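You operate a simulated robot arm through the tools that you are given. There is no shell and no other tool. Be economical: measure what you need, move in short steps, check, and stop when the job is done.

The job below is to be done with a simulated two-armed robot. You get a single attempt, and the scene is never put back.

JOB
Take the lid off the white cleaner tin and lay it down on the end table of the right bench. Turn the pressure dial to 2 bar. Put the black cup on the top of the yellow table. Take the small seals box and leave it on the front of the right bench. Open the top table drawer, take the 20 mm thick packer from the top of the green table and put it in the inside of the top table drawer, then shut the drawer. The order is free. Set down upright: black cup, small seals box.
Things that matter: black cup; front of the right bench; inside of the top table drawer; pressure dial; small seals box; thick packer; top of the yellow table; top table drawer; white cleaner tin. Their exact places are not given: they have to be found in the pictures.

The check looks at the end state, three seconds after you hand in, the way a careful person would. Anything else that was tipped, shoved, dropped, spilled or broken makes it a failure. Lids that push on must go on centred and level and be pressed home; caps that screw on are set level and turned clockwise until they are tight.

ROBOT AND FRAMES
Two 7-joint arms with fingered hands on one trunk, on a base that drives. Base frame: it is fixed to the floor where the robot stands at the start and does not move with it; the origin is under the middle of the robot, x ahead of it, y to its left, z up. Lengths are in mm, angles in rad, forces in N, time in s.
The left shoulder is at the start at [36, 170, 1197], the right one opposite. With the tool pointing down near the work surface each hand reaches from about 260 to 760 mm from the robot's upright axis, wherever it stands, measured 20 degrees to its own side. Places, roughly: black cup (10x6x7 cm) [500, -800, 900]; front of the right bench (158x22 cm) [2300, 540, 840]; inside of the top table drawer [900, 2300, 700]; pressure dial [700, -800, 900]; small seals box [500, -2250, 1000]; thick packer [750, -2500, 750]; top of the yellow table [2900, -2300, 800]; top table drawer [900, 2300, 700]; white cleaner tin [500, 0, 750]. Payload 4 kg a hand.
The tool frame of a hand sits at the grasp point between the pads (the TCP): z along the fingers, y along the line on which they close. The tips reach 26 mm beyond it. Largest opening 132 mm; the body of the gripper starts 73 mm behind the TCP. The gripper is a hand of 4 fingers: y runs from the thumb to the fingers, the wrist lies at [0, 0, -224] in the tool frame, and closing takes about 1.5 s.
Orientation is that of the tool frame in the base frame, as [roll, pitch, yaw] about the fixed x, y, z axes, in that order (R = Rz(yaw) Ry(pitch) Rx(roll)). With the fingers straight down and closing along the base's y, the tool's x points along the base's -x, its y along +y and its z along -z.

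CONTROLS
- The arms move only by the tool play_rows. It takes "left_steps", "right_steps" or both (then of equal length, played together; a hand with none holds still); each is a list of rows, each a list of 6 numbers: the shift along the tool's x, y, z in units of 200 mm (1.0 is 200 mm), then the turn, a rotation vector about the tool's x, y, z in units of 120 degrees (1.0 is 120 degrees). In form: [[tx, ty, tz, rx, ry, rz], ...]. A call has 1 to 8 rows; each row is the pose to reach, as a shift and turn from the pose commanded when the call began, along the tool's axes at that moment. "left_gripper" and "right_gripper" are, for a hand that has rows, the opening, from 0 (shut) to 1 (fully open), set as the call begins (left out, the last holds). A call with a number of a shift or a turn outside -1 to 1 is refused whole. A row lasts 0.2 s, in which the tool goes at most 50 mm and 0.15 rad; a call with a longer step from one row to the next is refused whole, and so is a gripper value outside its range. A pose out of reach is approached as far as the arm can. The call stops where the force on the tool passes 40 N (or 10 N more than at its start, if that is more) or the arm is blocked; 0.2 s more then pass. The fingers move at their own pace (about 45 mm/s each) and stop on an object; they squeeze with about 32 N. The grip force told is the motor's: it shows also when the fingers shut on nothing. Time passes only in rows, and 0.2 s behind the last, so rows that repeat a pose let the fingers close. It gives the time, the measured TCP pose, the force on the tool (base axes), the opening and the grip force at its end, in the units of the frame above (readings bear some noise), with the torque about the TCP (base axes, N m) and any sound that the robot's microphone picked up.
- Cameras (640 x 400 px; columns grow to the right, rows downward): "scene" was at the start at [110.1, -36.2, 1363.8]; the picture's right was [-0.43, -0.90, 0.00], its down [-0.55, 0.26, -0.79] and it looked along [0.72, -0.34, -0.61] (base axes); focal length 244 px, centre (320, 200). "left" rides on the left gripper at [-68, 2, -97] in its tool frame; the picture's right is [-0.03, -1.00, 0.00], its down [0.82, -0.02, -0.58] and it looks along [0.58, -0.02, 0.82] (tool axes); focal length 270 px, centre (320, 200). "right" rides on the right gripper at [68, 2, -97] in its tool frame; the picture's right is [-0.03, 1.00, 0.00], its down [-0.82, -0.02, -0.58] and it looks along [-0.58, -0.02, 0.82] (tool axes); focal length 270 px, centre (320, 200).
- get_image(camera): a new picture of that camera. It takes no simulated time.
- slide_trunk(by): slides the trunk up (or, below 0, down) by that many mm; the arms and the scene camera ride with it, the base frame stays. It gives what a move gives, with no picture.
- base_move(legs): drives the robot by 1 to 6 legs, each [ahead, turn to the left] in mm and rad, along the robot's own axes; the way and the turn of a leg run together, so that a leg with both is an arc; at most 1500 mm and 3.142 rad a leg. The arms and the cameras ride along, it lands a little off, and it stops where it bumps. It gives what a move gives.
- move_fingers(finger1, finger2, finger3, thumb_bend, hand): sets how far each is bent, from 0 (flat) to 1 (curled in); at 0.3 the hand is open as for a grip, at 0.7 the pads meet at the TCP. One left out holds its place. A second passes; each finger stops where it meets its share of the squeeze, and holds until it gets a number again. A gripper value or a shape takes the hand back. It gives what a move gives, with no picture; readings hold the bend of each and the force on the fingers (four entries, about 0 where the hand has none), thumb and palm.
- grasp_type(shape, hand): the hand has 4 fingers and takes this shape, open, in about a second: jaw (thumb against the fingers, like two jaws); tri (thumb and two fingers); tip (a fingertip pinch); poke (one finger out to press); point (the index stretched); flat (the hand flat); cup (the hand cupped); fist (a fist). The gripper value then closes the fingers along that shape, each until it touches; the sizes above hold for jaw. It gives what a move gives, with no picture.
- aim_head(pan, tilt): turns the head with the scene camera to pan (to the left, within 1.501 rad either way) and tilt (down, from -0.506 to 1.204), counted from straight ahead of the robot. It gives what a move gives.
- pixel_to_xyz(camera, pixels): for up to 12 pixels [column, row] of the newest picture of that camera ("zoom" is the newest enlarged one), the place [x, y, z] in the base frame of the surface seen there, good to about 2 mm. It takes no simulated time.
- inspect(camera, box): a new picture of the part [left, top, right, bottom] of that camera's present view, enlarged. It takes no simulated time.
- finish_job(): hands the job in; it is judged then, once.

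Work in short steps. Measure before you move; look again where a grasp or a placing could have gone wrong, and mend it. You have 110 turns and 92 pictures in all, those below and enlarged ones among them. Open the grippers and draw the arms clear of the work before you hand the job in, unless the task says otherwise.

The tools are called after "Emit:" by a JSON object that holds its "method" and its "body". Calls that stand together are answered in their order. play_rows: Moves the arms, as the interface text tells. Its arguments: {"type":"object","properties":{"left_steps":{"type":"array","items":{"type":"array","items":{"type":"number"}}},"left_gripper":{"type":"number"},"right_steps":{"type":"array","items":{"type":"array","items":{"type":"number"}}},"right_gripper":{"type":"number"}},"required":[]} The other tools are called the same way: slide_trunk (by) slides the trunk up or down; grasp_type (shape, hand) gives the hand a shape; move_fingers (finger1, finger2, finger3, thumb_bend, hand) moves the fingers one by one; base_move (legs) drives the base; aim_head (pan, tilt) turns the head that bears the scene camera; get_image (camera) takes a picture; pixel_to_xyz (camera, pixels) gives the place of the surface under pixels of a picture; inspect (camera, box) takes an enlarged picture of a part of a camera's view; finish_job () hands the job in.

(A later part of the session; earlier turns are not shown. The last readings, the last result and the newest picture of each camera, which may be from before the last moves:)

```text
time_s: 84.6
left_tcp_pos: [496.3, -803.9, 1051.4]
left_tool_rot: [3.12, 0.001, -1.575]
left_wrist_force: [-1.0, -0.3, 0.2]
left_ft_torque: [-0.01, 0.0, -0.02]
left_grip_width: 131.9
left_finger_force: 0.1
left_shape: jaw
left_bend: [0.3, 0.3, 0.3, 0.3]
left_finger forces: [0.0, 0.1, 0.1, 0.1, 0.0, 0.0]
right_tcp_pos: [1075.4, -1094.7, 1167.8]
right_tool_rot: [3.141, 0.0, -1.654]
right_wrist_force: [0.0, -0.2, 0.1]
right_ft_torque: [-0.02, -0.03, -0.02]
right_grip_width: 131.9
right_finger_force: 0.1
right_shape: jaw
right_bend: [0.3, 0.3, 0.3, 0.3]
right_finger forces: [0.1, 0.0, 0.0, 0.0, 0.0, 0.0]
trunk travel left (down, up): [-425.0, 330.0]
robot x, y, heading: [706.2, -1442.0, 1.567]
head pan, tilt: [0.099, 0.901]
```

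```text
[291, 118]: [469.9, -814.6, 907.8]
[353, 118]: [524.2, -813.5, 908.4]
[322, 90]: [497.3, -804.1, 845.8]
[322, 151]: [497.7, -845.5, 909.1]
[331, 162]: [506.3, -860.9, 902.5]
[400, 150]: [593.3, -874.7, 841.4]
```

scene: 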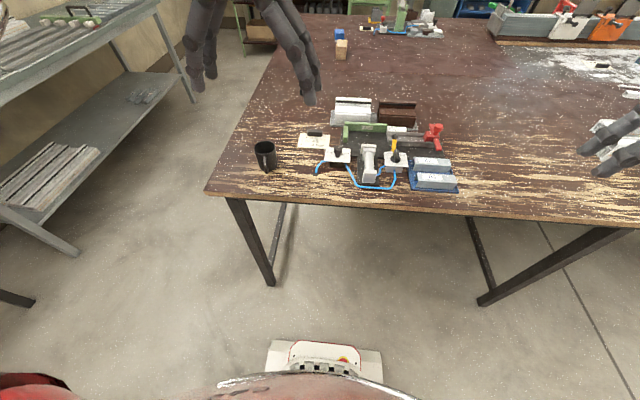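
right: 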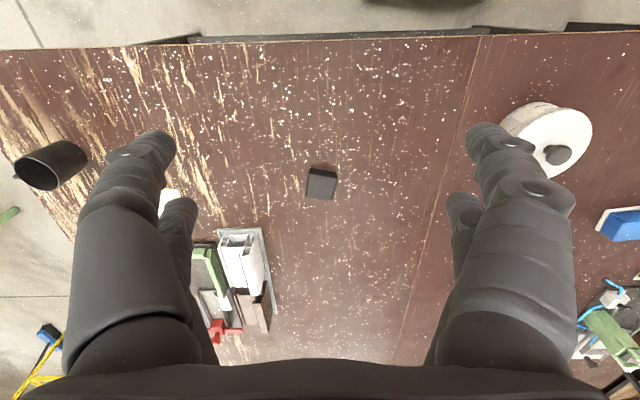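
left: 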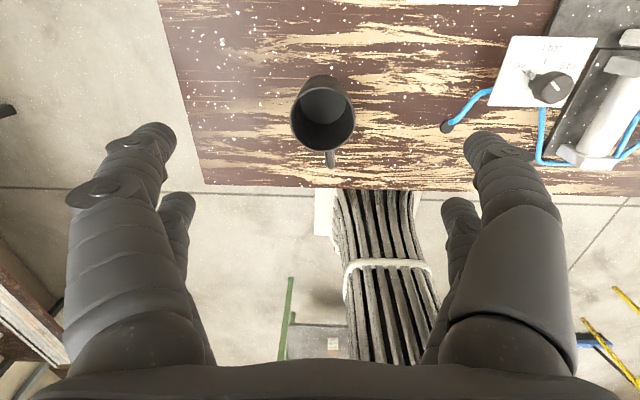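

Cup rim is centred at (497.5,-815.5), radius 30, top z 908, table 841. I lower to TCP z 880 with fingers on the ±x sides, and close.

Emit:
{"method": "play_rows", "body": {"left_steps": [[0.058, -0.005, 0.1, 0, 0, 0], [0.058, -0.005, 0.3, 0, 0, 0], [0.058, -0.005, 0.5, 0, 0, 0], [0.058, -0.005, 0.7, 0, 0, 0], [0.058, -0.005, 0.82, 0, 0, 0], [0.058, -0.005, 0.86, 0, 0, 0]], "left_gripper": 1}}

Emit:
{"method": "play_rows", "body": {"left_steps": [[0, 0, 0, 0, 0, 0], [0, 0, 0, 0, 0, 0], [0, 0, 0, 0, 0, 0], [0, 0, 0, 0, 0, 0], [0, 0, 0, 0, 0, 0], [0, 0, 0, 0, 0, 0], [0, 0, 0, 0, 0, 0], [0, 0, 0, 0, 0, 0]], "left_gripper": 0}}

Emit:
{"method": "get_image", "body": {"camera": "left"}}

```text
time_s: 86.0
left_tcp_pos: [493.8, -815.2, 877.7]
left_tool_rot: [3.12, 0.001, -1.57]
left_wrist_force: [-0.3, -0.2, 0.5]
left_ft_torque: [0.03, 0.0, -0.04]
left_grip_width: 131.7
left_finger_force: 0.0
left_shape: jaw
left_bend: [0.3, 0.3, 0.3, 0.3]
left_finger forces: [0.1, 0.0, 0.0, 0.0, 0.1, 0.1]
right_tcp_pos: [1076.9, -1095.5, 1166.7]
right_tool_rot: [3.139, -0.003, -1.653]
right_wrist_force: [-0.5, -0.8, -0.1]
right_ft_torque: [-0.01, 0.0, 0.01]
right_grip_width: 132.2
right_finger_force: 0.1
right_shape: jaw
right_bend: [0.3, 0.3, 0.3, 0.3]
right_finger forces: [0.0, 0.0, 0.0, 0.0, 0.0, 0.0]
trunk travel left (down, up): [-425.0, 330.0]
robot x, y, heading: [708.5, -1445.3, 1.567]
head pan, tilt: [0.099, 0.901]
```

```text
time_s: 87.8
left_tcp_pos: [494.2, -815.9, 878.5]
left_tool_rot: [3.121, 0.003, -1.573]
left_wrist_force: [0.6, 0.0, 0.2]
left_ft_torque: [0.01, -0.01, -0.01]
left_grip_width: 32.0
left_finger_force: 32.3
left_shape: jaw
left_bend: [0.74, 0.74, 0.74, 0.7]
left_finger forces: [27.6, 33.3, 29.7, 0.0, 27.1, 0.1]
right_tcp_pos: [1076.4, -1094.9, 1167.4]
right_tool_rot: [3.14, -0.001, -1.654]
right_wrist_force: [-0.9, 0.7, 0.3]
right_ft_torque: [-0.06, 0.01, 0.02]
right_grip_width: 132.0
right_finger_force: 0.1
right_shape: jaw
right_bend: [0.3, 0.3, 0.3, 0.3]
right_finger forces: [0.1, 0.1, 0.0, 0.1, 0.0, 0.1]
trunk travel left (down, up): [-425.0, 330.0]
robot x, y, heading: [708.2, -1439.4, 1.566]
head pan, tilt: [0.099, 0.901]
```

```text
44 pictures are left
```

left: 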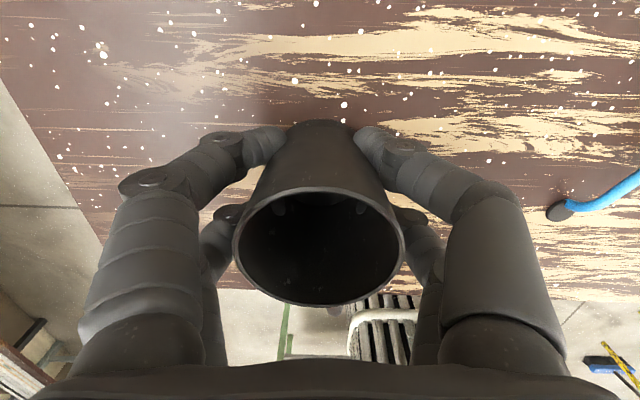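

All digits hold the cup. I lift it and draw it towards the robot.

Emit:
{"method": "play_rows", "body": {"left_steps": [[0, 0, -0.15, 0, 0, 0], [0, 0, -0.4, 0, 0, 0], [0, 0, -0.65, 0, 0, 0], [0, 0, -0.9, 0, 0, 0], [0.2, 0, -0.98, 0, 0, 0], [0.42, 0, -0.98, 0, 0, 0], [0.65, 0, -0.98, 0, 0, 0], [0.85, 0, -0.98, 0, 0, 0]]}}

Emit:
{"method": "aim_head", "body": {"pan": -1.2, "tilt": 0.55}}

Emit:
{"method": "get_image", "body": {"camera": "scene"}}

```text
time_s: 89.6
left_tcp_pos: [497.9, -988.4, 1074.3]
left_tool_rot: [3.119, 0.002, -1.57]
left_wrist_force: [0.4, 0.7, -1.0]
left_ft_torque: [0.01, 0.01, -0.06]
left_grip_width: 31.8
left_finger_force: 31.9
left_shape: jaw
left_bend: [0.74, 0.74, 0.74, 0.7]
left_finger forces: [30.1, 34.9, 30.0, 0.0, 27.5, 0.0]
right_tcp_pos: [1077.4, -1097.5, 1167.7]
right_tool_rot: [3.139, 0.0, -1.653]
right_wrist_force: [0.2, -0.6, 0.4]
right_ft_torque: [0.01, 0.0, 0.0]
right_grip_width: 132.1
right_finger_force: 0.0
right_shape: jaw
right_bend: [0.3, 0.3, 0.3, 0.3]
right_finger forces: [0.0, 0.0, 0.0, 0.1, 0.0, 0.0]
trunk travel left (down, up): [-425.0, 330.0]
robot x, y, heading: [708.1, -1445.7, 1.566]
head pan, tilt: [0.099, 0.901]
```

```text
time_s: 91.0
left_tcp_pos: [498.4, -986.8, 1074.2]
left_tool_rot: [3.119, 0.001, -1.572]
left_wrist_force: [0.3, -0.1, -0.4]
left_ft_torque: [0.0, 0.0, 0.0]
left_grip_width: 32.1
left_finger_force: 31.7
left_shape: jaw
left_bend: [0.74, 0.74, 0.74, 0.7]
left_finger forces: [30.2, 34.9, 30.0, 0.0, 27.5, 0.0]
right_tcp_pos: [1076.6, -1095.8, 1168.2]
right_tool_rot: [3.137, -0.002, -1.653]
right_wrist_force: [0.1, 0.0, 0.7]
right_ft_torque: [-0.03, 0.02, -0.06]
right_grip_width: 132.0
right_finger_force: 0.0
right_shape: jaw
right_bend: [0.3, 0.3, 0.3, 0.3]
right_finger forces: [0.1, 0.0, 0.1, 0.1, 0.0, 0.0]
trunk travel left (down, up): [-425.0, 330.0]
robot x, y, heading: [706.7, -1445.1, 1.566]
head pan, tilt: [-1.201, 0.55]
```

```text
43 pictures are left
```

scene: 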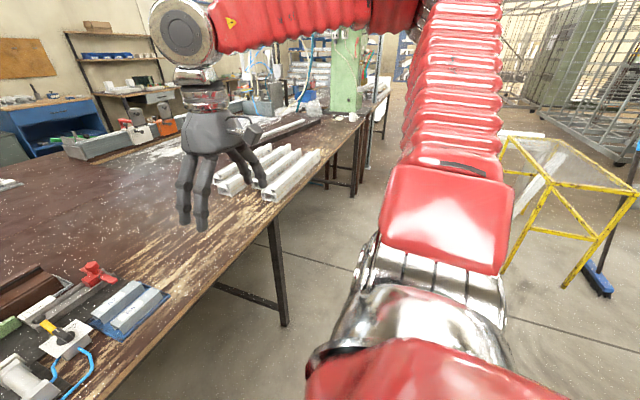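

The yellow table is at (570,200); a broom leans at its right side. I measure its corners, then turn right to face along the aisle.

Emit:
{"method": "pixel_to_xyz", "body": {"camera": "scene", "pixels": [[505, 137], [545, 137], [560, 160], [600, 185], [550, 185], [530, 150], [600, 285], [636, 150], [572, 283], [505, 268]]}}

Emit:
{"method": "base_move", "body": {"legs": [[0, -1.566]]}}

Emit:
{"method": "aim_head", "body": {"pan": -0.3, "tilt": 0.45}}

Emit:
{"method": "get_image", "body": {"camera": "scene"}}

```text
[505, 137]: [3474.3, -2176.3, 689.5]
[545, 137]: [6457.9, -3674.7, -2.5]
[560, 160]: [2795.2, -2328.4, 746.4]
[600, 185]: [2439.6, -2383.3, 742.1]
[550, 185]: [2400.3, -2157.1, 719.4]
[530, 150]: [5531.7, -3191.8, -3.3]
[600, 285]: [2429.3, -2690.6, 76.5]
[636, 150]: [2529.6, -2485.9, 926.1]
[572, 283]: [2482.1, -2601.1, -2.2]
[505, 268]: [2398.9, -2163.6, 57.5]
```

```text
time_s: 94.2
left_tcp_pos: [1060.2, -1078.9, 1074.3]
left_tool_rot: [3.114, 0.002, -2.764]
left_wrist_force: [0.8, -1.4, -1.7]
left_ft_torque: [0.08, 0.08, 0.01]
left_grip_width: 31.5
left_finger_force: 31.4
left_shape: jaw
left_bend: [0.74, 0.74, 0.74, 0.7]
left_finger forces: [31.1, 35.9, 30.9, 0.1, 28.1, 0.1]
right_tcp_pos: [1171.4, -1658.0, 1167.0]
right_tool_rot: [3.136, -0.004, -2.847]
right_wrist_force: [0.4, -1.3, -0.1]
right_ft_torque: [0.04, 0.02, 0.0]
right_grip_width: 131.8
right_finger_force: 0.1
right_shape: jaw
right_bend: [0.3, 0.3, 0.3, 0.3]
right_finger forces: [0.0, 0.0, 0.1, 0.0, 0.0, 0.0]
trunk travel left (down, up): [-425.0, 330.0]
robot x, y, heading: [687.9, -1388.5, 0.333]
head pan, tilt: [-1.201, 0.55]
stopped in leg 1: the robot was blocked; the commanded pose is now the measured one
```

```text
time_s: 95.4
left_tcp_pos: [1057.4, -1075.3, 1074.9]
left_tool_rot: [3.119, 0.001, -2.763]
left_wrist_force: [0.6, -0.1, -0.8]
left_ft_torque: [0.0, 0.02, -0.01]
left_grip_width: 31.9
left_finger_force: 31.9
left_shape: jaw
left_bend: [0.74, 0.74, 0.74, 0.7]
left_finger forces: [31.2, 35.9, 30.7, 0.1, 28.2, 0.0]
right_tcp_pos: [1168.4, -1653.7, 1169.3]
right_tool_rot: [3.141, -0.001, -2.845]
right_wrist_force: [-0.5, 0.1, -0.6]
right_ft_torque: [0.03, 0.01, 0.0]
right_grip_width: 131.9
right_finger_force: 0.0
right_shape: jaw
right_bend: [0.3, 0.3, 0.3, 0.3]
right_finger forces: [0.0, 0.0, 0.0, 0.0, 0.1, 0.0]
trunk travel left (down, up): [-425.0, 330.0]
robot x, y, heading: [686.7, -1384.7, 0.335]
head pan, tilt: [-0.3, 0.45]
```

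```text
42 pictures are left
```

scene: 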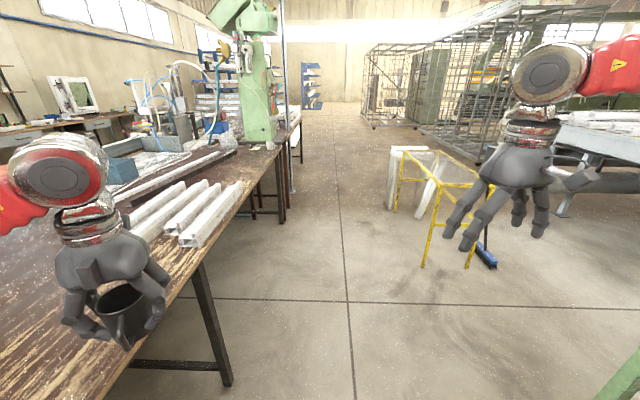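

The turn stopped at heading 0.335, front-left close to the bench. I back off into free space, finish the turn and drive down the aisle.

Emit:
{"method": "base_move", "body": {"legs": [[-300, 0], [0, -0.39], [900, 0]]}}

Emit:
{"method": "get_image", "body": {"camera": "scene"}}

```text
time_s: 102.9
left_tcp_pos: [1757.9, -1380.2, 1074.0]
left_tool_rot: [3.118, 0.002, 3.137]
left_wrist_force: [0.5, 0.5, -0.7]
left_ft_torque: [0.01, 0.0, 0.0]
left_grip_width: 31.8
left_finger_force: 31.4
left_shape: jaw
left_bend: [0.74, 0.74, 0.74, 0.7]
left_finger forces: [30.9, 36.0, 30.6, 0.0, 28.2, 0.1]
right_tcp_pos: [1644.0, -1958.6, 1168.2]
right_tool_rot: [3.14, -0.002, 3.053]
right_wrist_force: [0.4, -0.5, 0.5]
right_ft_torque: [-0.01, 0.0, 0.0]
right_grip_width: 131.6
right_finger_force: 0.0
right_shape: jaw
right_bend: [0.3, 0.3, 0.3, 0.3]
right_finger forces: [0.0, 0.0, 0.1, 0.0, 0.0, 0.0]
trunk travel left (down, up): [-425.0, 330.0]
robot x, y, heading: [1297.5, -1528.7, -0.05]
head pan, tilt: [-0.3, 0.45]
```

```text
41 pictures are left
```

scene: 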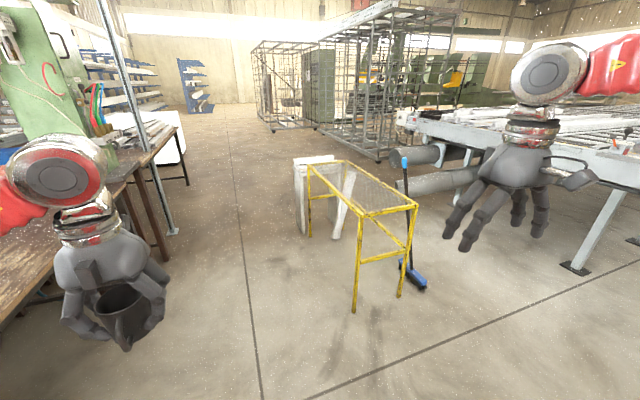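

The yellow table spans (308,160)-(415,215); its top looks like a mesh. I enlarge and measure it.

Emit:
{"method": "inspect", "body": {"camera": "scene", "box": [280, 130, 440, 240]}}

Emit:
{"method": "pixel_to_xyz", "body": {"camera": "scene", "pixels": [[366, 214], [415, 206], [309, 164], [343, 161], [370, 200], [385, 200], [355, 185], [340, 175], [405, 162], [410, 255], [375, 190], [330, 172]]}}

```text
3.64 times, centred on (360, 185) of scene
```

zoom: 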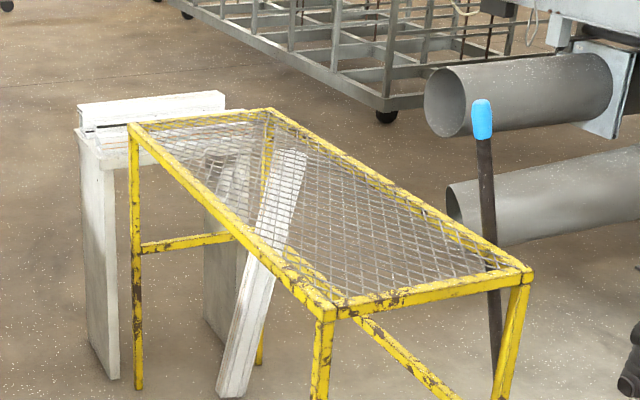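

```text
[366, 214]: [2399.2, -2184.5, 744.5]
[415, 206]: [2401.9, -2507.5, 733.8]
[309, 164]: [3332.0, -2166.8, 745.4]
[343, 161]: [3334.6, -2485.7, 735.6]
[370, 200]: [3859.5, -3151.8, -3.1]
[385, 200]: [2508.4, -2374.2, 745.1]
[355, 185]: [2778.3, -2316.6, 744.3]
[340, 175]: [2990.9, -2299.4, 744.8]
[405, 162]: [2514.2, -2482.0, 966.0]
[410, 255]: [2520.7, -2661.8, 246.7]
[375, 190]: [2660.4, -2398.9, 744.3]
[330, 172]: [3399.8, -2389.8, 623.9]
```

Top is a mesh at z 745, x 2396–3340, y -2160…-2510; broom leans at (2514,-2482). I drive to its long side and turn to face it.

Emit:
{"method": "base_move", "body": {"legs": [[0, 0.05], [1380, 0], [0, -1.571]]}}

Emit:
{"method": "aim_head", "body": {"pan": 0.2, "tilt": 0.8}}

Emit:
{"method": "get_image", "body": {"camera": "scene"}}

```text
time_s: 112.9
left_tcp_pos: [3052.5, -1855.6, 1075.9]
left_tool_rot: [3.113, 0.001, 2.093]
left_wrist_force: [-0.1, 0.2, -0.3]
left_ft_torque: [0.07, -0.05, 0.02]
left_grip_width: 31.4
left_finger_force: 31.9
left_shape: jaw
left_bend: [0.74, 0.74, 0.74, 0.7]
left_finger forces: [31.4, 36.1, 31.1, 0.0, 28.5, 0.0]
right_tcp_pos: [2495.3, -2047.7, 1168.4]
right_tool_rot: [3.136, -0.004, 2.008]
right_wrist_force: [-1.0, 0.3, -1.3]
right_ft_torque: [0.02, -0.05, -0.03]
right_grip_width: 132.0
right_finger_force: 0.1
right_shape: jaw
right_bend: [0.3, 0.3, 0.3, 0.3]
right_finger forces: [0.1, 0.0, 0.0, 0.0, 0.1, 0.1]
trunk travel left (down, up): [-425.0, 330.0]
robot x, y, heading: [2742.6, -1500.6, -1.136]
head pan, tilt: [-0.3, 0.45]
stopped in leg 3: the robot was blocked; the commanded pose is now the measured one
```

```text
time_s: 113.8
left_tcp_pos: [3057.1, -1853.6, 1075.9]
left_tool_rot: [3.116, 0.001, 2.093]
left_wrist_force: [-0.6, -0.7, -1.1]
left_ft_torque: [-0.01, 0.02, -0.01]
left_grip_width: 31.1
left_finger_force: 32.0
left_shape: jaw
left_bend: [0.74, 0.74, 0.74, 0.7]
left_finger forces: [31.4, 36.1, 31.0, 0.0, 28.6, 0.0]
right_tcp_pos: [2498.5, -2044.5, 1170.5]
right_tool_rot: [3.14, -0.003, 2.011]
right_wrist_force: [0.3, -0.2, -1.3]
right_ft_torque: [0.02, 0.02, 0.0]
right_grip_width: 132.2
right_finger_force: 0.1
right_shape: jaw
right_bend: [0.3, 0.3, 0.3, 0.3]
right_finger forces: [0.0, 0.0, 0.0, 0.0, 0.0, 0.0]
trunk travel left (down, up): [-425.0, 330.0]
robot x, y, heading: [2746.9, -1502.3, -1.132]
head pan, tilt: [0.201, 0.799]
```

```text
39 pictures are left
```

scene: 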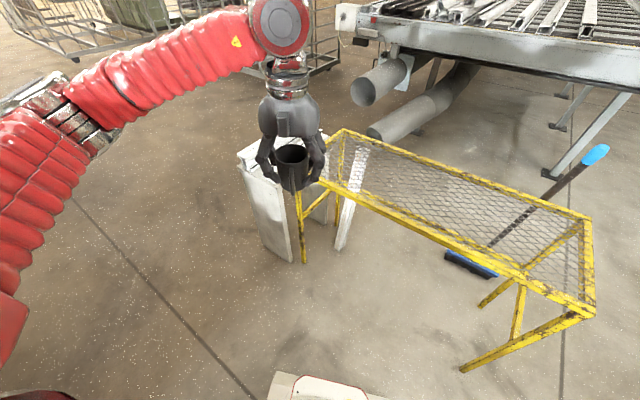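

I move ahead 80 mm to free the rear and complete the turn.

Emit:
{"method": "base_move", "body": {"legs": [[80, 0], [0, -0.42]]}}

Emit:
{"method": "get_image", "body": {"camera": "scene"}}

```text
time_s: 116.1
left_tcp_pos: [2917.5, -2025.1, 1075.5]
left_tool_rot: [3.118, 0.003, 1.671]
left_wrist_force: [0.2, -0.5, -0.8]
left_ft_torque: [-0.02, 0.0, 0.0]
left_grip_width: 31.1
left_finger_force: 32.4
left_shape: jaw
left_bend: [0.74, 0.74, 0.74, 0.7]
left_finger forces: [31.2, 36.0, 30.8, 0.0, 28.5, 0.1]
right_tcp_pos: [2331.1, -1969.4, 1170.2]
right_tool_rot: [3.138, -0.005, 1.589]
right_wrist_force: [0.0, -0.6, 0.6]
right_ft_torque: [0.03, -0.05, -0.01]
right_grip_width: 132.0
right_finger_force: 0.2
right_shape: jaw
right_bend: [0.3, 0.3, 0.3, 0.3]
right_finger forces: [0.1, 0.0, 0.1, 0.0, 0.0, 0.0]
trunk travel left (down, up): [-425.0, 330.0]
robot x, y, heading: [2795.8, -1575.0, -1.554]
head pan, tilt: [0.201, 0.799]
```

```text
38 pictures are left
```

scene: 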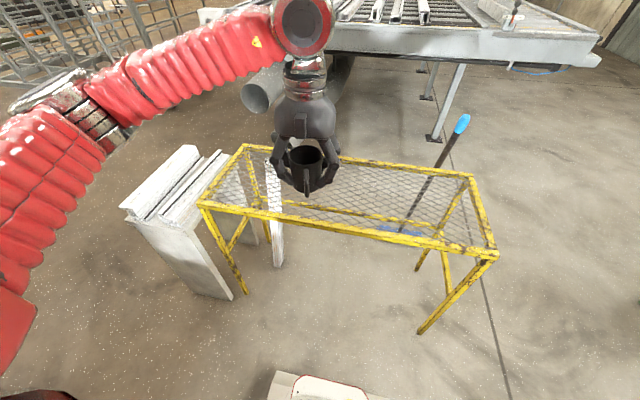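

The cup is in front of the table. I carry it out over the top, then lower.

Emit:
{"method": "play_rows", "body": {"left_steps": [[-0.2, 0.01, 0, 0, 0, 0], [-0.4, 0.02, 0, 0, 0, 0], [-0.6, 0.03, 0, 0, 0, 0], [-0.8, 0.04, 0, 0, 0, 0], [-1.0, 0.04, 0.05, 0, 0, 0], [-1.0, 0.04, 0.25, 0, 0, 0], [-1.0, 0.04, 0.45, 0, 0, 0]]}}

Emit:
{"method": "play_rows", "body": {"left_steps": [[-0.1, 0, 0.2, 0, 0, 0], [-0.2, 0, 0.4, 0, 0, 0], [-0.2, 0, 0.6, 0, 0, 0], [-0.2, 0, 0.75, 0, 0, 0], [-0.2, 0, 0.85, 0, 0, 0], [-0.2, 0, 0.9, 0, 0, 0]]}}

Emit:
{"method": "get_image", "body": {"camera": "scene"}}

```text
time_s: 117.7
left_tcp_pos: [2948.5, -2223.3, 986.6]
left_tool_rot: [3.116, 0.001, 1.67]
left_wrist_force: [0.2, 0.6, -2.2]
left_ft_torque: [0.03, 0.02, 0.01]
left_grip_width: 31.1
left_finger_force: 32.3
left_shape: jaw
left_bend: [0.74, 0.74, 0.74, 0.7]
left_finger forces: [30.3, 35.0, 30.9, 0.0, 28.6, 0.0]
right_tcp_pos: [2332.3, -1969.8, 1171.3]
right_tool_rot: [3.14, -0.003, 1.588]
right_wrist_force: [-0.3, 0.8, -0.1]
right_ft_torque: [-0.01, -0.01, -0.02]
right_grip_width: 131.9
right_finger_force: 0.1
right_shape: jaw
right_bend: [0.3, 0.3, 0.3, 0.3]
right_finger forces: [0.1, 0.0, 0.0, 0.0, 0.0, 0.1]
trunk travel left (down, up): [-425.0, 330.0]
robot x, y, heading: [2799.6, -1575.7, -1.548]
head pan, tilt: [0.201, 0.799]
```

```text
time_s: 119.1
left_tcp_pos: [2956.7, -2262.0, 806.2]
left_tool_rot: [3.117, 0.001, 1.67]
left_wrist_force: [-0.1, 0.0, -1.0]
left_ft_torque: [-0.01, 0.01, 0.02]
left_grip_width: 31.2
left_finger_force: 31.5
left_shape: jaw
left_bend: [0.74, 0.74, 0.74, 0.7]
left_finger forces: [30.4, 34.9, 31.1, 0.0, 28.7, 0.0]
right_tcp_pos: [2331.4, -1970.3, 1171.7]
right_tool_rot: [3.139, -0.002, 1.587]
right_wrist_force: [0.2, 0.0, 0.0]
right_ft_torque: [-0.02, 0.03, -0.03]
right_grip_width: 132.0
right_finger_force: 0.0
right_shape: jaw
right_bend: [0.3, 0.3, 0.3, 0.3]
right_finger forces: [0.1, 0.1, 0.0, 0.0, 0.0, 0.0]
trunk travel left (down, up): [-425.0, 330.0]
robot x, y, heading: [2800.2, -1576.0, -1.554]
head pan, tilt: [0.201, 0.799]
```

```text
37 pictures are left
```

scene: 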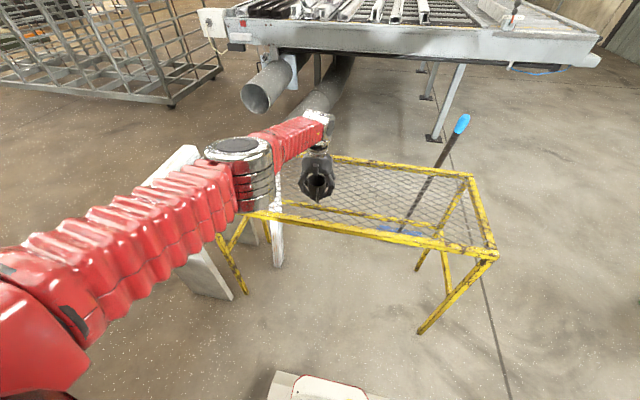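

Cup is over the mesh, about 20 mm above. I lower in small steps until it touches.

Emit:
{"method": "play_rows", "body": {"left_steps": [[0, 0, 0.04, 0, 0, 0], [0, 0, 0.07, 0, 0, 0], [0, 0, 0.09, 0, 0, 0], [0, 0, 0.105, 0, 0, 0]]}}

Emit:
{"method": "inspect", "body": {"camera": "scene", "box": [270, 130, 370, 220]}}

```text
time_s: 120.1
left_tcp_pos: [2957.2, -2257.6, 793.2]
left_tool_rot: [3.118, 0.004, 1.67]
left_wrist_force: [0.4, 0.4, -0.6]
left_ft_torque: [0.0, 0.0, 0.02]
left_grip_width: 31.1
left_finger_force: 31.9
left_shape: jaw
left_bend: [0.74, 0.74, 0.74, 0.7]
left_finger forces: [30.3, 35.1, 31.1, 0.0, 28.7, 0.0]
left hand out of reach, approached as far as the arm can: row 2, 3, 4
right_tcp_pos: [2330.7, -1969.7, 1170.4]
right_tool_rot: [3.139, -0.002, 1.588]
right_wrist_force: [0.8, -0.8, -0.4]
right_ft_torque: [-0.03, -0.03, -0.01]
right_grip_width: 132.1
right_finger_force: 0.1
right_shape: jaw
right_bend: [0.3, 0.3, 0.3, 0.3]
right_finger forces: [0.0, 0.1, 0.1, 0.0, 0.0, 0.1]
trunk travel left (down, up): [-425.0, 330.0]
robot x, y, heading: [2797.7, -1574.7, -1.552]
head pan, tilt: [0.201, 0.799]
```

```text
4.44 times, centred on (320, 175) of scene
```

zoom: 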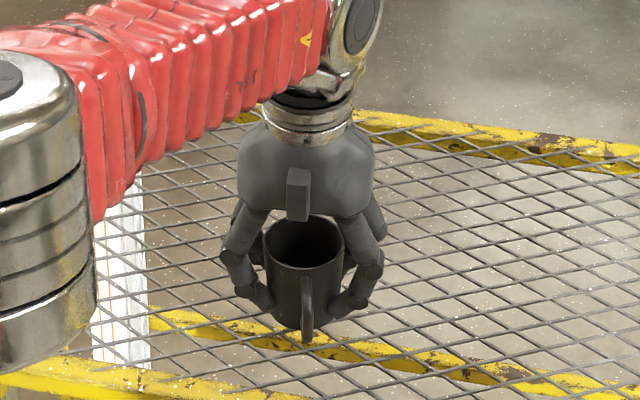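

The arm is at its limit at z 793. I use the trunk to lower the last few mm.

Emit:
{"method": "slide_trunk", "body": {"by": -6}}

```text
time_s: 120.7
left_tcp_pos: [2957.3, -2256.5, 788.7]
left_tool_rot: [3.117, 0.002, 1.673]
left_wrist_force: [-0.1, 0.0, -0.6]
left_ft_torque: [0.01, 0.04, 0.02]
left_grip_width: 31.1
left_finger_force: 31.9
left_shape: jaw
left_bend: [0.74, 0.74, 0.74, 0.7]
left_finger forces: [30.8, 35.3, 31.6, 0.0, 28.5, 0.0]
right_tcp_pos: [2331.1, -1968.5, 1165.3]
right_tool_rot: [3.141, -0.002, 1.588]
right_wrist_force: [0.4, -0.3, -0.1]
right_ft_torque: [0.0, -0.02, -0.01]
right_grip_width: 131.9
right_finger_force: 0.0
right_shape: jaw
right_bend: [0.3, 0.3, 0.3, 0.3]
right_finger forces: [0.0, 0.0, 0.1, 0.1, 0.0, 0.0]
trunk travel left (down, up): [-419.0, 336.0]
robot x, y, heading: [2799.5, -1575.2, -1.557]
head pan, tilt: [0.201, 0.799]
```

Still no contact; 3 mm more.

Emit:
{"method": "slide_trunk", "body": {"by": -4}}

```text
time_s: 121.2
left_tcp_pos: [2957.7, -2257.3, 786.9]
left_tool_rot: [3.118, 0.006, 1.67]
left_wrist_force: [0.3, -1.2, 15.5]
left_ft_torque: [0.07, 0.07, 0.0]
left_grip_width: 31.4
left_finger_force: 32.0
left_shape: jaw
left_bend: [0.74, 0.74, 0.74, 0.71]
left_finger forces: [32.5, 37.4, 32.8, 0.0, 29.8, 0.1]
right_tcp_pos: [2331.1, -1968.1, 1161.2]
right_tool_rot: [3.139, -0.002, 1.587]
right_wrist_force: [0.9, -0.3, 0.2]
right_ft_torque: [-0.04, 0.01, 0.03]
right_grip_width: 132.0
right_finger_force: 0.0
right_shape: jaw
right_bend: [0.3, 0.3, 0.3, 0.3]
right_finger forces: [0.0, 0.0, 0.0, 0.0, 0.0, 0.0]
trunk travel left (down, up): [-415.0, 340.0]
robot x, y, heading: [2800.4, -1575.1, -1.553]
head pan, tilt: [0.201, 0.799]
```

Contact at 15 N. I open and rise.

Emit:
{"method": "play_rows", "body": {"left_steps": [[0, 0, 0, 0, 0, 0], [0, 0, 0, 0, 0, 0], [0, 0, 0, 0, 0, 0], [0, 0, 0, 0, 0, 0], [0, 0, 0, 0, 0, 0], [0, 0, 0, 0, 0, 0], [0, 0, 0, 0, 0, 0], [0, 0, 0, 0, 0, 0]], "left_gripper": 1}}

Emit:
{"method": "play_rows", "body": {"left_steps": [[0, 0, -0.15, 0, 0, 0], [0, 0, -0.35, 0, 0, 0], [0, 0, -0.55, 0, 0, 0], [0, 0, -0.8, 0, 0, 0], [0, 0, -1.0, 0, 0, 0]]}}

Emit:
{"method": "play_rows", "body": {"left_steps": [[0.1, 0, -0.2, 0, 0, 0], [0.3, 0, -0.4, 0, 0, 0], [0.5, 0, -0.6, 0, 0, 0], [0.72, 0, -0.7, 0, 0, 0], [0.94, 0, -0.7, 0, 0, 0]]}}

Emit:
{"method": "inspect", "body": {"camera": "scene", "box": [180, 100, 520, 310]}}

```text
time_s: 123.0
left_tcp_pos: [2959.0, -2257.7, 782.3]
left_tool_rot: [3.118, 0.002, 1.67]
left_wrist_force: [0.2, -0.1, 0.0]
left_ft_torque: [0.0, -0.03, 0.0]
left_grip_width: 132.1
left_finger_force: 0.1
left_shape: jaw
left_bend: [0.3, 0.3, 0.3, 0.3]
left_finger forces: [0.0, 0.0, 0.0, 0.0, 0.1, 0.0]
right_tcp_pos: [2330.9, -1969.2, 1160.7]
right_tool_rot: [3.141, -0.001, 1.588]
right_wrist_force: [1.3, 0.3, -0.3]
right_ft_torque: [-0.01, -0.02, -0.02]
right_grip_width: 132.1
right_finger_force: 0.0
right_shape: jaw
right_bend: [0.3, 0.3, 0.3, 0.3]
right_finger forces: [0.0, 0.0, 0.0, 0.1, 0.0, 0.1]
trunk travel left (down, up): [-415.0, 340.0]
robot x, y, heading: [2798.6, -1574.0, -1.555]
head pan, tilt: [0.201, 0.799]
```

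```text
time_s: 124.2
left_tcp_pos: [2953.5, -2257.3, 983.8]
left_tool_rot: [3.116, 0.003, 1.67]
left_wrist_force: [0.0, 0.3, 0.4]
left_ft_torque: [0.0, -0.03, -0.01]
left_grip_width: 132.0
left_finger_force: 0.0
left_shape: jaw
left_bend: [0.3, 0.3, 0.3, 0.3]
left_finger forces: [0.1, 0.0, 0.0, 0.0, 0.0, 0.0]
right_tcp_pos: [2331.5, -1968.7, 1161.3]
right_tool_rot: [3.139, -0.001, 1.589]
right_wrist_force: [1.0, -0.1, -0.2]
right_ft_torque: [-0.01, -0.03, -0.01]
right_grip_width: 131.9
right_finger_force: 0.0
right_shape: jaw
right_bend: [0.3, 0.3, 0.3, 0.3]
right_finger forces: [0.0, 0.1, 0.1, 0.1, 0.0, 0.0]
trunk travel left (down, up): [-415.0, 340.0]
robot x, y, heading: [2801.4, -1574.3, -1.551]
head pan, tilt: [0.201, 0.799]
```

```text
refused: row 2 steps farther than a row can; nothing moved
```

```text
1.88 times, centred on (350, 205) of scene
```

zoom: 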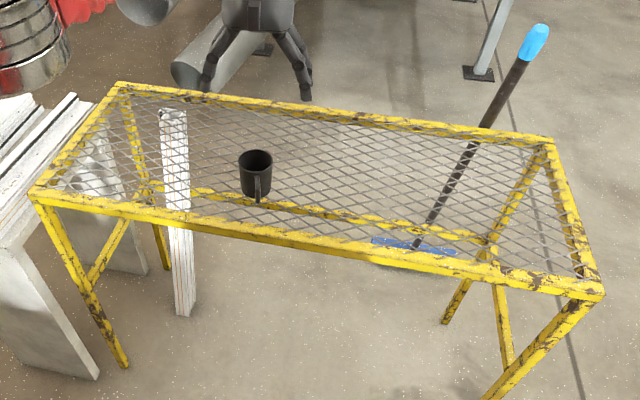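

The cup stands upright on the mesh. I retract the left arm, turn right and drive back along the aisle to the green table.

Emit:
{"method": "play_rows", "body": {"left_steps": [[0.1, 0, -0.15, 0, 0, 0], [0.25, 0, -0.3, 0, 0, 0], [0.4, 0, -0.45, 0, 0, 0], [0.58, 0, -0.6, 0, 0, 0], [0.78, 0, -0.7, 0, 0, 0], [1.0, 0, -0.75, 0, 0, 0]]}}

Emit:
{"method": "base_move", "body": {"legs": [[0, -1.588], [1480, 0], [550, 0]]}}

Emit:
{"method": "base_move", "body": {"legs": [[0, 1.571]]}}

Emit:
{"method": "aim_head", "body": {"pan": 0.1, "tilt": 0.7}}

Emit:
{"method": "get_image", "body": {"camera": "scene"}}

```text
time_s: 125.6
left_tcp_pos: [2930.7, -2056.2, 1134.3]
left_tool_rot: [3.116, 0.002, 1.672]
left_wrist_force: [-0.1, -0.8, 0.2]
left_ft_torque: [0.02, 0.0, 0.0]
left_grip_width: 132.0
left_finger_force: 0.2
left_shape: jaw
left_bend: [0.3, 0.3, 0.3, 0.3]
left_finger forces: [0.0, 0.0, 0.0, 0.1, 0.0, 0.1]
right_tcp_pos: [2331.4, -1969.3, 1161.9]
right_tool_rot: [3.14, -0.004, 1.587]
right_wrist_force: [-0.2, -1.7, -0.1]
right_ft_torque: [-0.04, -0.03, -0.05]
right_grip_width: 131.9
right_finger_force: 0.1
right_shape: jaw
right_bend: [0.3, 0.3, 0.3, 0.3]
right_finger forces: [0.0, 0.0, 0.0, 0.1, 0.1, 0.0]
trunk travel left (down, up): [-415.0, 340.0]
robot x, y, heading: [2798.8, -1575.6, -1.548]
head pan, tilt: [0.201, 0.799]
```

```text
time_s: 128.4
left_tcp_pos: [2467.6, -1954.1, 1135.2]
left_tool_rot: [3.114, 0.001, 0.689]
left_wrist_force: [-0.1, -0.3, -0.8]
left_ft_torque: [-0.07, -0.03, -0.02]
left_grip_width: 132.0
left_finger_force: 0.1
left_shape: jaw
left_bend: [0.3, 0.3, 0.3, 0.3]
left_finger forces: [0.1, 0.1, 0.0, 0.0, 0.0, 0.0]
right_tcp_pos: [2209.3, -1404.9, 1159.3]
right_tool_rot: [3.139, -0.002, 0.607]
right_wrist_force: [-0.8, -0.2, -0.4]
right_ft_torque: [-0.03, -0.04, 0.0]
right_grip_width: 132.2
right_finger_force: 0.1
right_shape: jaw
right_bend: [0.3, 0.3, 0.3, 0.3]
right_finger forces: [0.0, 0.1, 0.0, 0.0, 0.0, 0.1]
trunk travel left (down, up): [-415.0, 340.0]
robot x, y, heading: [2831.0, -1618.0, -2.572]
head pan, tilt: [0.201, 0.799]
stopped in leg 1: the robot was blocked; the commanded pose is now the measured one
```

```text
time_s: 131.6
left_tcp_pos: [3001.3, -2086.7, 1135.2]
left_tool_rot: [3.124, 0.002, 1.85]
left_wrist_force: [1.3, 0.1, -0.4]
left_ft_torque: [-0.02, 0.05, 0.01]
left_grip_width: 132.2
left_finger_force: 0.0
left_shape: jaw
left_bend: [0.3, 0.3, 0.3, 0.3]
left_finger forces: [0.1, 0.0, 0.1, 0.0, 0.0, 0.0]
right_tcp_pos: [2394.4, -2108.3, 1165.7]
right_tool_rot: [-3.136, 0.001, 1.772]
right_wrist_force: [0.4, 0.7, 0.5]
right_ft_torque: [-0.02, 0.11, -0.02]
right_grip_width: 131.9
right_finger_force: 0.0
right_shape: jaw
right_bend: [0.3, 0.3, 0.3, 0.3]
right_finger forces: [0.0, 0.0, 0.1, 0.0, 0.0, 0.1]
trunk travel left (down, up): [-415.0, 340.0]
robot x, y, heading: [2763.2, -1629.1, -1.37]
head pan, tilt: [0.201, 0.799]
stopped in leg 1: the robot was blocked; the commanded pose is now the measured one
```

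```text
time_s: 132.2
left_tcp_pos: [2995.4, -2086.9, 1135.8]
left_tool_rot: [3.116, 0.005, 1.849]
left_wrist_force: [0.3, 0.4, 0.1]
left_ft_torque: [-0.01, -0.01, 0.01]
left_grip_width: 132.2
left_finger_force: 0.0
left_shape: jaw
left_bend: [0.3, 0.3, 0.3, 0.3]
left_finger forces: [0.0, 0.0, 0.1, 0.1, 0.0, 0.0]
right_tcp_pos: [2389.4, -2108.8, 1163.6]
right_tool_rot: [3.141, -0.003, 1.769]
right_wrist_force: [-0.6, 0.6, 0.5]
right_ft_torque: [-0.03, -0.02, 0.0]
right_grip_width: 132.1
right_finger_force: 0.0
right_shape: jaw
right_bend: [0.3, 0.3, 0.3, 0.3]
right_finger forces: [0.0, 0.0, 0.1, 0.0, 0.0, 0.1]
trunk travel left (down, up): [-415.0, 340.0]
robot x, y, heading: [2765.2, -1625.0, -1.366]
head pan, tilt: [0.099, 0.7]
```

```text
34 pictures are left
```

scene: 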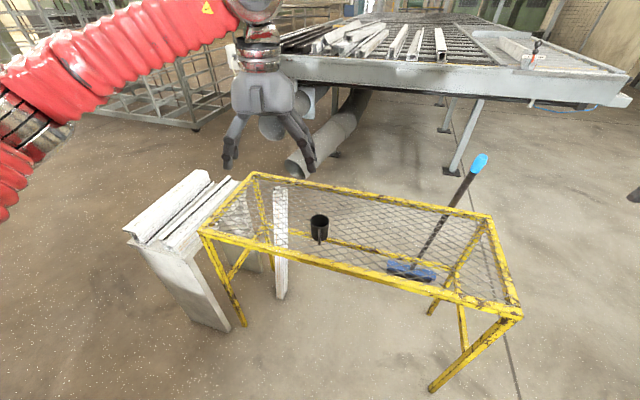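

Both turns were blocked, so something near is touching. I look to both sides before moving again.

Emit:
{"method": "aim_head", "body": {"pan": -1.45, "tilt": 0.5}}

Emit:
{"method": "get_image", "body": {"camera": "scene"}}

Emit:
{"method": "aim_head", "body": {"pan": 1.45, "tilt": 0.5}}

Emit:
{"method": "get_image", "body": {"camera": "scene"}}

```text
time_s: 133.8
left_tcp_pos: [2997.2, -2085.9, 1136.8]
left_tool_rot: [3.118, 0.004, 1.85]
left_wrist_force: [0.1, -0.3, 0.4]
left_ft_torque: [0.01, -0.01, -0.02]
left_grip_width: 131.9
left_finger_force: 0.0
left_shape: jaw
left_bend: [0.3, 0.3, 0.3, 0.3]
left_finger forces: [0.0, 0.1, 0.0, 0.1, 0.0, 0.0]
right_tcp_pos: [2390.4, -2107.8, 1162.6]
right_tool_rot: [-3.141, -0.001, 1.772]
right_wrist_force: [-0.9, 0.0, 0.1]
right_ft_torque: [0.0, 0.02, -0.02]
right_grip_width: 132.0
right_finger_force: 0.1
right_shape: jaw
right_bend: [0.3, 0.3, 0.3, 0.3]
right_finger forces: [0.1, 0.0, 0.0, 0.0, 0.1, 0.0]
trunk travel left (down, up): [-415.0, 340.0]
robot x, y, heading: [2766.5, -1626.5, -1.37]
head pan, tilt: [-1.45, 0.499]
```

```text
33 pictures are left
```

scene: 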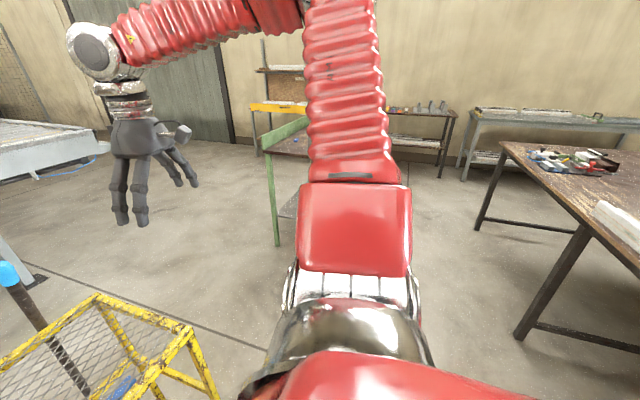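

```text
time_s: 136.4
left_tcp_pos: [2995.9, -2086.6, 1135.8]
left_tool_rot: [3.12, 0.003, 1.85]
left_wrist_force: [0.3, -0.4, -0.6]
left_ft_torque: [0.03, 0.01, 0.02]
left_grip_width: 132.1
left_finger_force: 0.1
left_shape: jaw
left_bend: [0.3, 0.3, 0.3, 0.3]
left_finger forces: [0.0, 0.1, 0.0, 0.0, 0.0, 0.0]
right_tcp_pos: [2390.0, -2107.4, 1162.0]
right_tool_rot: [-3.14, -0.002, 1.77]
right_wrist_force: [-0.2, 0.6, 0.5]
right_ft_torque: [0.0, 0.01, 0.02]
right_grip_width: 131.9
right_finger_force: 0.1
right_shape: jaw
right_bend: [0.3, 0.3, 0.3, 0.3]
right_finger forces: [0.0, 0.0, 0.0, 0.0, 0.0, 0.0]
trunk travel left (down, up): [-415.0, 340.0]
robot x, y, heading: [2766.5, -1628.8, -1.367]
head pan, tilt: [1.45, 0.499]
```

```text
32 pictures are left
```

scene: 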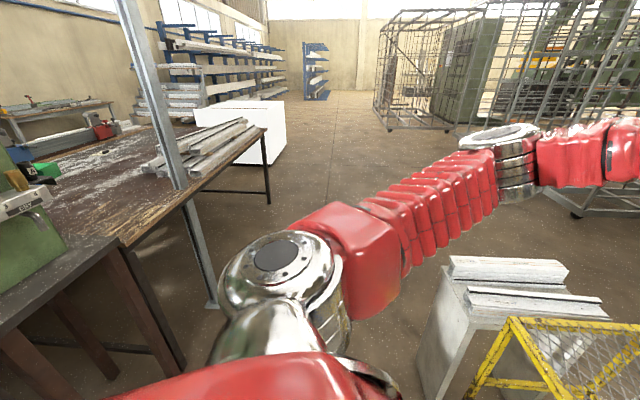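

A steel post near (3200,-1100) and a protruding table blocked the rear. I turn part way, edge forward away from it, finish turning, one call to check.

Emit:
{"method": "base_move", "body": {"legs": [[0, -0.93], [115, 0], [0, -0.9]]}}

```text
time_s: 141.0
left_tcp_pos: [2352.3, -2106.6, 1136.8]
left_tool_rot: [3.116, 0.004, 0.675]
left_wrist_force: [-0.9, 0.2, 0.1]
left_ft_torque: [-0.07, -0.05, 0.04]
left_grip_width: 132.1
left_finger_force: 0.0
left_shape: jaw
left_bend: [0.3, 0.3, 0.3, 0.3]
left_finger forces: [0.1, 0.0, 0.0, 0.0, 0.0, 0.1]
right_tcp_pos: [2100.0, -1554.4, 1162.1]
right_tool_rot: [3.137, -0.001, 0.596]
right_wrist_force: [-0.1, 0.5, -0.5]
right_ft_torque: [-0.07, -0.03, 0.02]
right_grip_width: 131.8
right_finger_force: 0.1
right_shape: jaw
right_bend: [0.3, 0.3, 0.3, 0.3]
right_finger forces: [0.1, 0.0, 0.1, 0.0, 0.0, 0.0]
trunk travel left (down, up): [-415.0, 340.0]
robot x, y, heading: [2721.0, -1760.9, -2.585]
head pan, tilt: [1.45, 0.499]
stopped in leg 3: the robot was blocked; the commanded pose is now the measured one
```

The sideways drift at each stop looks systematic for large turns, so I try turning in small legs.

Emit:
{"method": "base_move", "body": {"legs": [[0, -0.2], [0, -0.2], [0, -0.2]]}}

```text
time_s: 143.6
left_tcp_pos: [2224.2, -1840.4, 1137.9]
left_tool_rot: [3.119, 0.004, 0.074]
left_wrist_force: [-1.0, -0.5, 0.5]
left_ft_torque: [0.03, 0.02, 0.02]
left_grip_width: 132.0
left_finger_force: 0.1
left_shape: jaw
left_bend: [0.3, 0.3, 0.3, 0.3]
left_finger forces: [0.1, 0.0, 0.1, 0.1, 0.1, 0.1]
right_tcp_pos: [2327.0, -1243.3, 1165.0]
right_tool_rot: [3.14, 0.0, -0.007]
right_wrist_force: [0.5, 0.2, 0.1]
right_ft_torque: [0.01, 0.02, -0.01]
right_grip_width: 132.1
right_finger_force: 0.0
right_shape: jaw
right_bend: [0.3, 0.3, 0.3, 0.3]
right_finger forces: [0.0, 0.0, 0.1, 0.0, 0.1, 0.0]
trunk travel left (down, up): [-415.0, 340.0]
robot x, y, heading: [2717.4, -1797.3, 3.118]
head pan, tilt: [1.45, 0.499]
```

That worked. Now I head slightly towards the bench side and drive back to x≈780.

Emit:
{"method": "base_move", "body": {"legs": [[0, -0.07], [1400, 0], [540, 0]]}}

Emit:
{"method": "base_move", "body": {"legs": [[0, 0.4], [0, 0.4], [0, 0.4], [0, 0.45]]}}

Emit:
{"method": "aim_head", "body": {"pan": 0.0, "tilt": 0.7}}

Emit:
{"method": "get_image", "body": {"camera": "scene"}}

```text
time_s: 153.8
left_tcp_pos: [298.8, -1598.7, 1138.1]
left_tool_rot: [3.117, 0.004, -0.006]
left_wrist_force: [-0.7, -0.3, -0.3]
left_ft_torque: [-0.01, -0.03, 0.03]
left_grip_width: 132.2
left_finger_force: 0.0
left_shape: jaw
left_bend: [0.3, 0.3, 0.3, 0.3]
left_finger forces: [0.0, 0.0, 0.0, 0.1, 0.0, 0.0]
right_tcp_pos: [448.6, -1011.1, 1165.5]
right_tool_rot: [-3.14, -0.003, -0.088]
right_wrist_force: [0.3, 0.5, -0.4]
right_ft_torque: [0.0, -0.03, 0.0]
right_grip_width: 131.9
right_finger_force: 0.1
right_shape: jaw
right_bend: [0.3, 0.3, 0.3, 0.3]
right_finger forces: [0.1, 0.0, 0.0, 0.0, 0.1, 0.0]
trunk travel left (down, up): [-415.0, 340.0]
robot x, y, heading: [797.0, -1591.6, 3.025]
head pan, tilt: [1.45, 0.499]
```

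```text
time_s: 157.6
left_tcp_pos: [578.6, -2042.7, 1139.8]
left_tool_rot: [3.124, 0.003, 1.096]
left_wrist_force: [0.7, -0.5, -0.4]
left_ft_torque: [0.03, 0.1, 0.0]
left_grip_width: 132.2
left_finger_force: 0.0
left_shape: jaw
left_bend: [0.3, 0.3, 0.3, 0.3]
left_finger forces: [0.0, 0.1, 0.0, 0.0, 0.1, 0.0]
right_tcp_pos: [123.3, -1641.3, 1167.0]
right_tool_rot: [-3.139, -0.004, 1.015]
right_wrist_force: [-0.1, -0.3, -0.4]
right_ft_torque: [0.05, 0.06, 0.0]
right_grip_width: 131.8
right_finger_force: 0.1
right_shape: jaw
right_bend: [0.3, 0.3, 0.3, 0.3]
right_finger forces: [0.0, 0.1, 0.1, 0.0, 0.0, 0.0]
trunk travel left (down, up): [-415.0, 340.0]
robot x, y, heading: [747.3, -1559.0, -2.114]
head pan, tilt: [1.45, 0.499]
stopped in leg 3: the robot was blocked; the commanded pose is now the measured one
```

```text
time_s: 159.1
left_tcp_pos: [574.4, -2039.4, 1139.2]
left_tool_rot: [3.118, 0.004, 1.093]
left_wrist_force: [-0.6, -1.5, -0.4]
left_ft_torque: [-0.01, -0.03, 0.01]
left_grip_width: 132.0
left_finger_force: 0.2
left_shape: jaw
left_bend: [0.3, 0.3, 0.3, 0.3]
left_finger forces: [0.1, 0.1, 0.0, 0.0, 0.0, 0.1]
right_tcp_pos: [118.8, -1638.8, 1165.4]
right_tool_rot: [3.14, -0.004, 1.013]
right_wrist_force: [0.7, 0.4, -0.7]
right_ft_torque: [-0.01, -0.02, 0.01]
right_grip_width: 132.0
right_finger_force: 0.1
right_shape: jaw
right_bend: [0.3, 0.3, 0.3, 0.3]
right_finger forces: [0.0, 0.0, 0.1, 0.1, 0.0, 0.1]
trunk travel left (down, up): [-415.0, 340.0]
robot x, y, heading: [752.9, -1558.9, -2.116]
head pan, tilt: [0.0, 0.7]
```

```text
31 pictures are left
```

scene: 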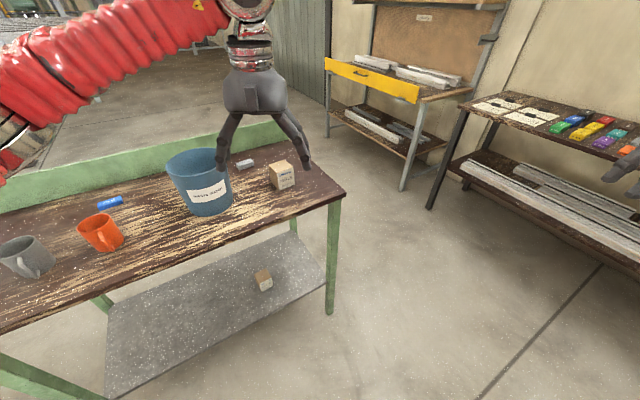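

Blue piece at (110,202), grey piece at (245,163), seals box at (282,177). I finish the turn in small legs and enlarge these.

Emit:
{"method": "base_move", "body": {"legs": [[0, 0.2], [0, 0.2], [0, 0.14]]}}

Emit:
{"method": "aim_head", "body": {"pan": 0.0, "tilt": 0.6}}

Emit:
{"method": "get_image", "body": {"camera": "scene"}}

```text
time_s: 161.6
left_tcp_pos: [847.2, -2061.7, 1139.6]
left_tool_rot: [3.119, 0.005, 1.634]
left_wrist_force: [-0.8, 0.0, -0.1]
left_ft_torque: [0.02, 0.01, -0.02]
left_grip_width: 132.1
left_finger_force: 0.1
left_shape: jaw
left_bend: [0.3, 0.3, 0.3, 0.3]
left_finger forces: [0.1, 0.0, 0.0, 0.0, 0.0, 0.1]
right_tcp_pos: [249.9, -1951.8, 1165.9]
right_tool_rot: [3.14, -0.002, 1.553]
right_wrist_force: [0.7, -0.5, -0.3]
right_ft_torque: [-0.03, 0.0, -0.03]
right_grip_width: 132.0
right_finger_force: 0.2
right_shape: jaw
right_bend: [0.3, 0.3, 0.3, 0.3]
right_finger forces: [0.0, 0.0, 0.2, 0.0, 0.0, 0.0]
trunk travel left (down, up): [-415.0, 340.0]
robot x, y, heading: [718.9, -1560.6, -1.567]
head pan, tilt: [0.0, 0.7]
```

```text
time_s: 162.3
left_tcp_pos: [846.7, -2062.3, 1139.9]
left_tool_rot: [3.118, 0.004, 1.634]
left_wrist_force: [0.8, 0.0, 0.3]
left_ft_torque: [-0.03, 0.02, -0.04]
left_grip_width: 132.1
left_finger_force: 0.0
left_shape: jaw
left_bend: [0.3, 0.3, 0.3, 0.3]
left_finger forces: [0.0, 0.0, 0.1, 0.0, 0.1, 0.0]
right_tcp_pos: [251.4, -1950.7, 1167.7]
right_tool_rot: [-3.141, -0.002, 1.554]
right_wrist_force: [1.1, 0.7, -0.1]
right_ft_torque: [0.03, 0.02, 0.0]
right_grip_width: 131.8
right_finger_force: 0.1
right_shape: jaw
right_bend: [0.3, 0.3, 0.3, 0.3]
right_finger forces: [0.1, 0.1, 0.1, 0.1, 0.0, 0.0]
trunk travel left (down, up): [-415.0, 340.0]
robot x, y, heading: [720.6, -1560.8, -1.572]
head pan, tilt: [0.0, 0.6]
```

```text
30 pictures are left
```

scene: 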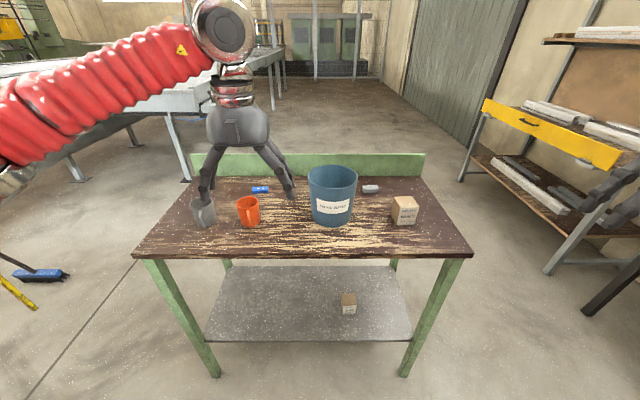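

Facing the green table squarely. I enlarge the blue piece (260,190) and the grey piece (371,189), and measure all.

Emit:
{"method": "inspect", "body": {"camera": "scene", "box": [240, 175, 290, 205]}}

Emit:
{"method": "pixel_to_xyz", "body": {"camera": "zoom", "pixels": [[160, 170], [360, 160], [260, 160], [260, 240], [150, 230]]}}

Emit:
{"method": "inspect", "body": {"camera": "scene", "box": [350, 170, 430, 235]}}

Emit:
{"method": "pixel_to_xyz", "body": {"camera": "scene", "pixels": [[363, 188], [378, 187], [371, 192], [395, 200], [405, 199], [414, 200], [395, 212], [405, 222], [393, 222], [416, 222], [332, 225], [300, 230]]}}

```text
12.80 times, centred on (265, 190) of scene
```

zoom: 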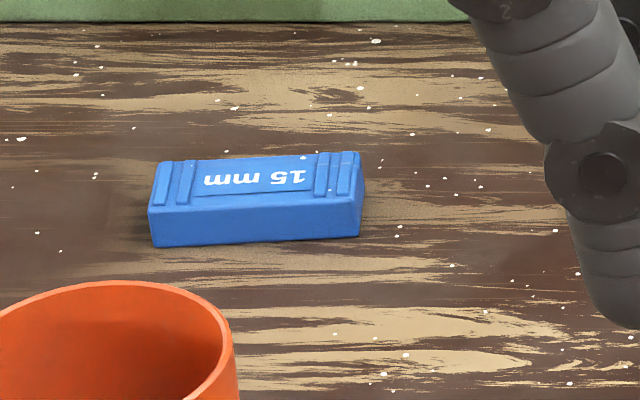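

```text
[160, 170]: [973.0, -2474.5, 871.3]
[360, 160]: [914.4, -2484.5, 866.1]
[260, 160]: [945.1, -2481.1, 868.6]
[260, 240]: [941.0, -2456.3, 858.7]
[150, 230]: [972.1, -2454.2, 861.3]
```

```text
6.15 times, centred on (390, 202) of scene
```

zoom: 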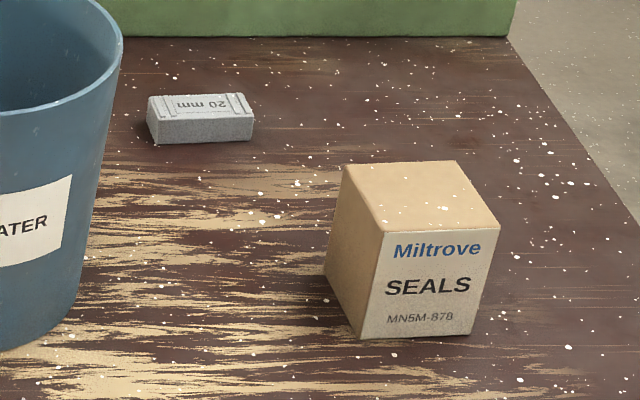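

```text
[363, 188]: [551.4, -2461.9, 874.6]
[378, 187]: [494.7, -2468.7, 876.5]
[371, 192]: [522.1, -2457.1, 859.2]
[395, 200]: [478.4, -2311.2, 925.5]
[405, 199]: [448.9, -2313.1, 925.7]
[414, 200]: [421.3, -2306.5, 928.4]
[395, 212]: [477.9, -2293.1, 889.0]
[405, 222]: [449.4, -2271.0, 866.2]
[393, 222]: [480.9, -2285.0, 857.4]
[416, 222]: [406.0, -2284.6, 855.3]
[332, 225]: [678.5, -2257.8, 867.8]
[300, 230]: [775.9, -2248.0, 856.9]
```

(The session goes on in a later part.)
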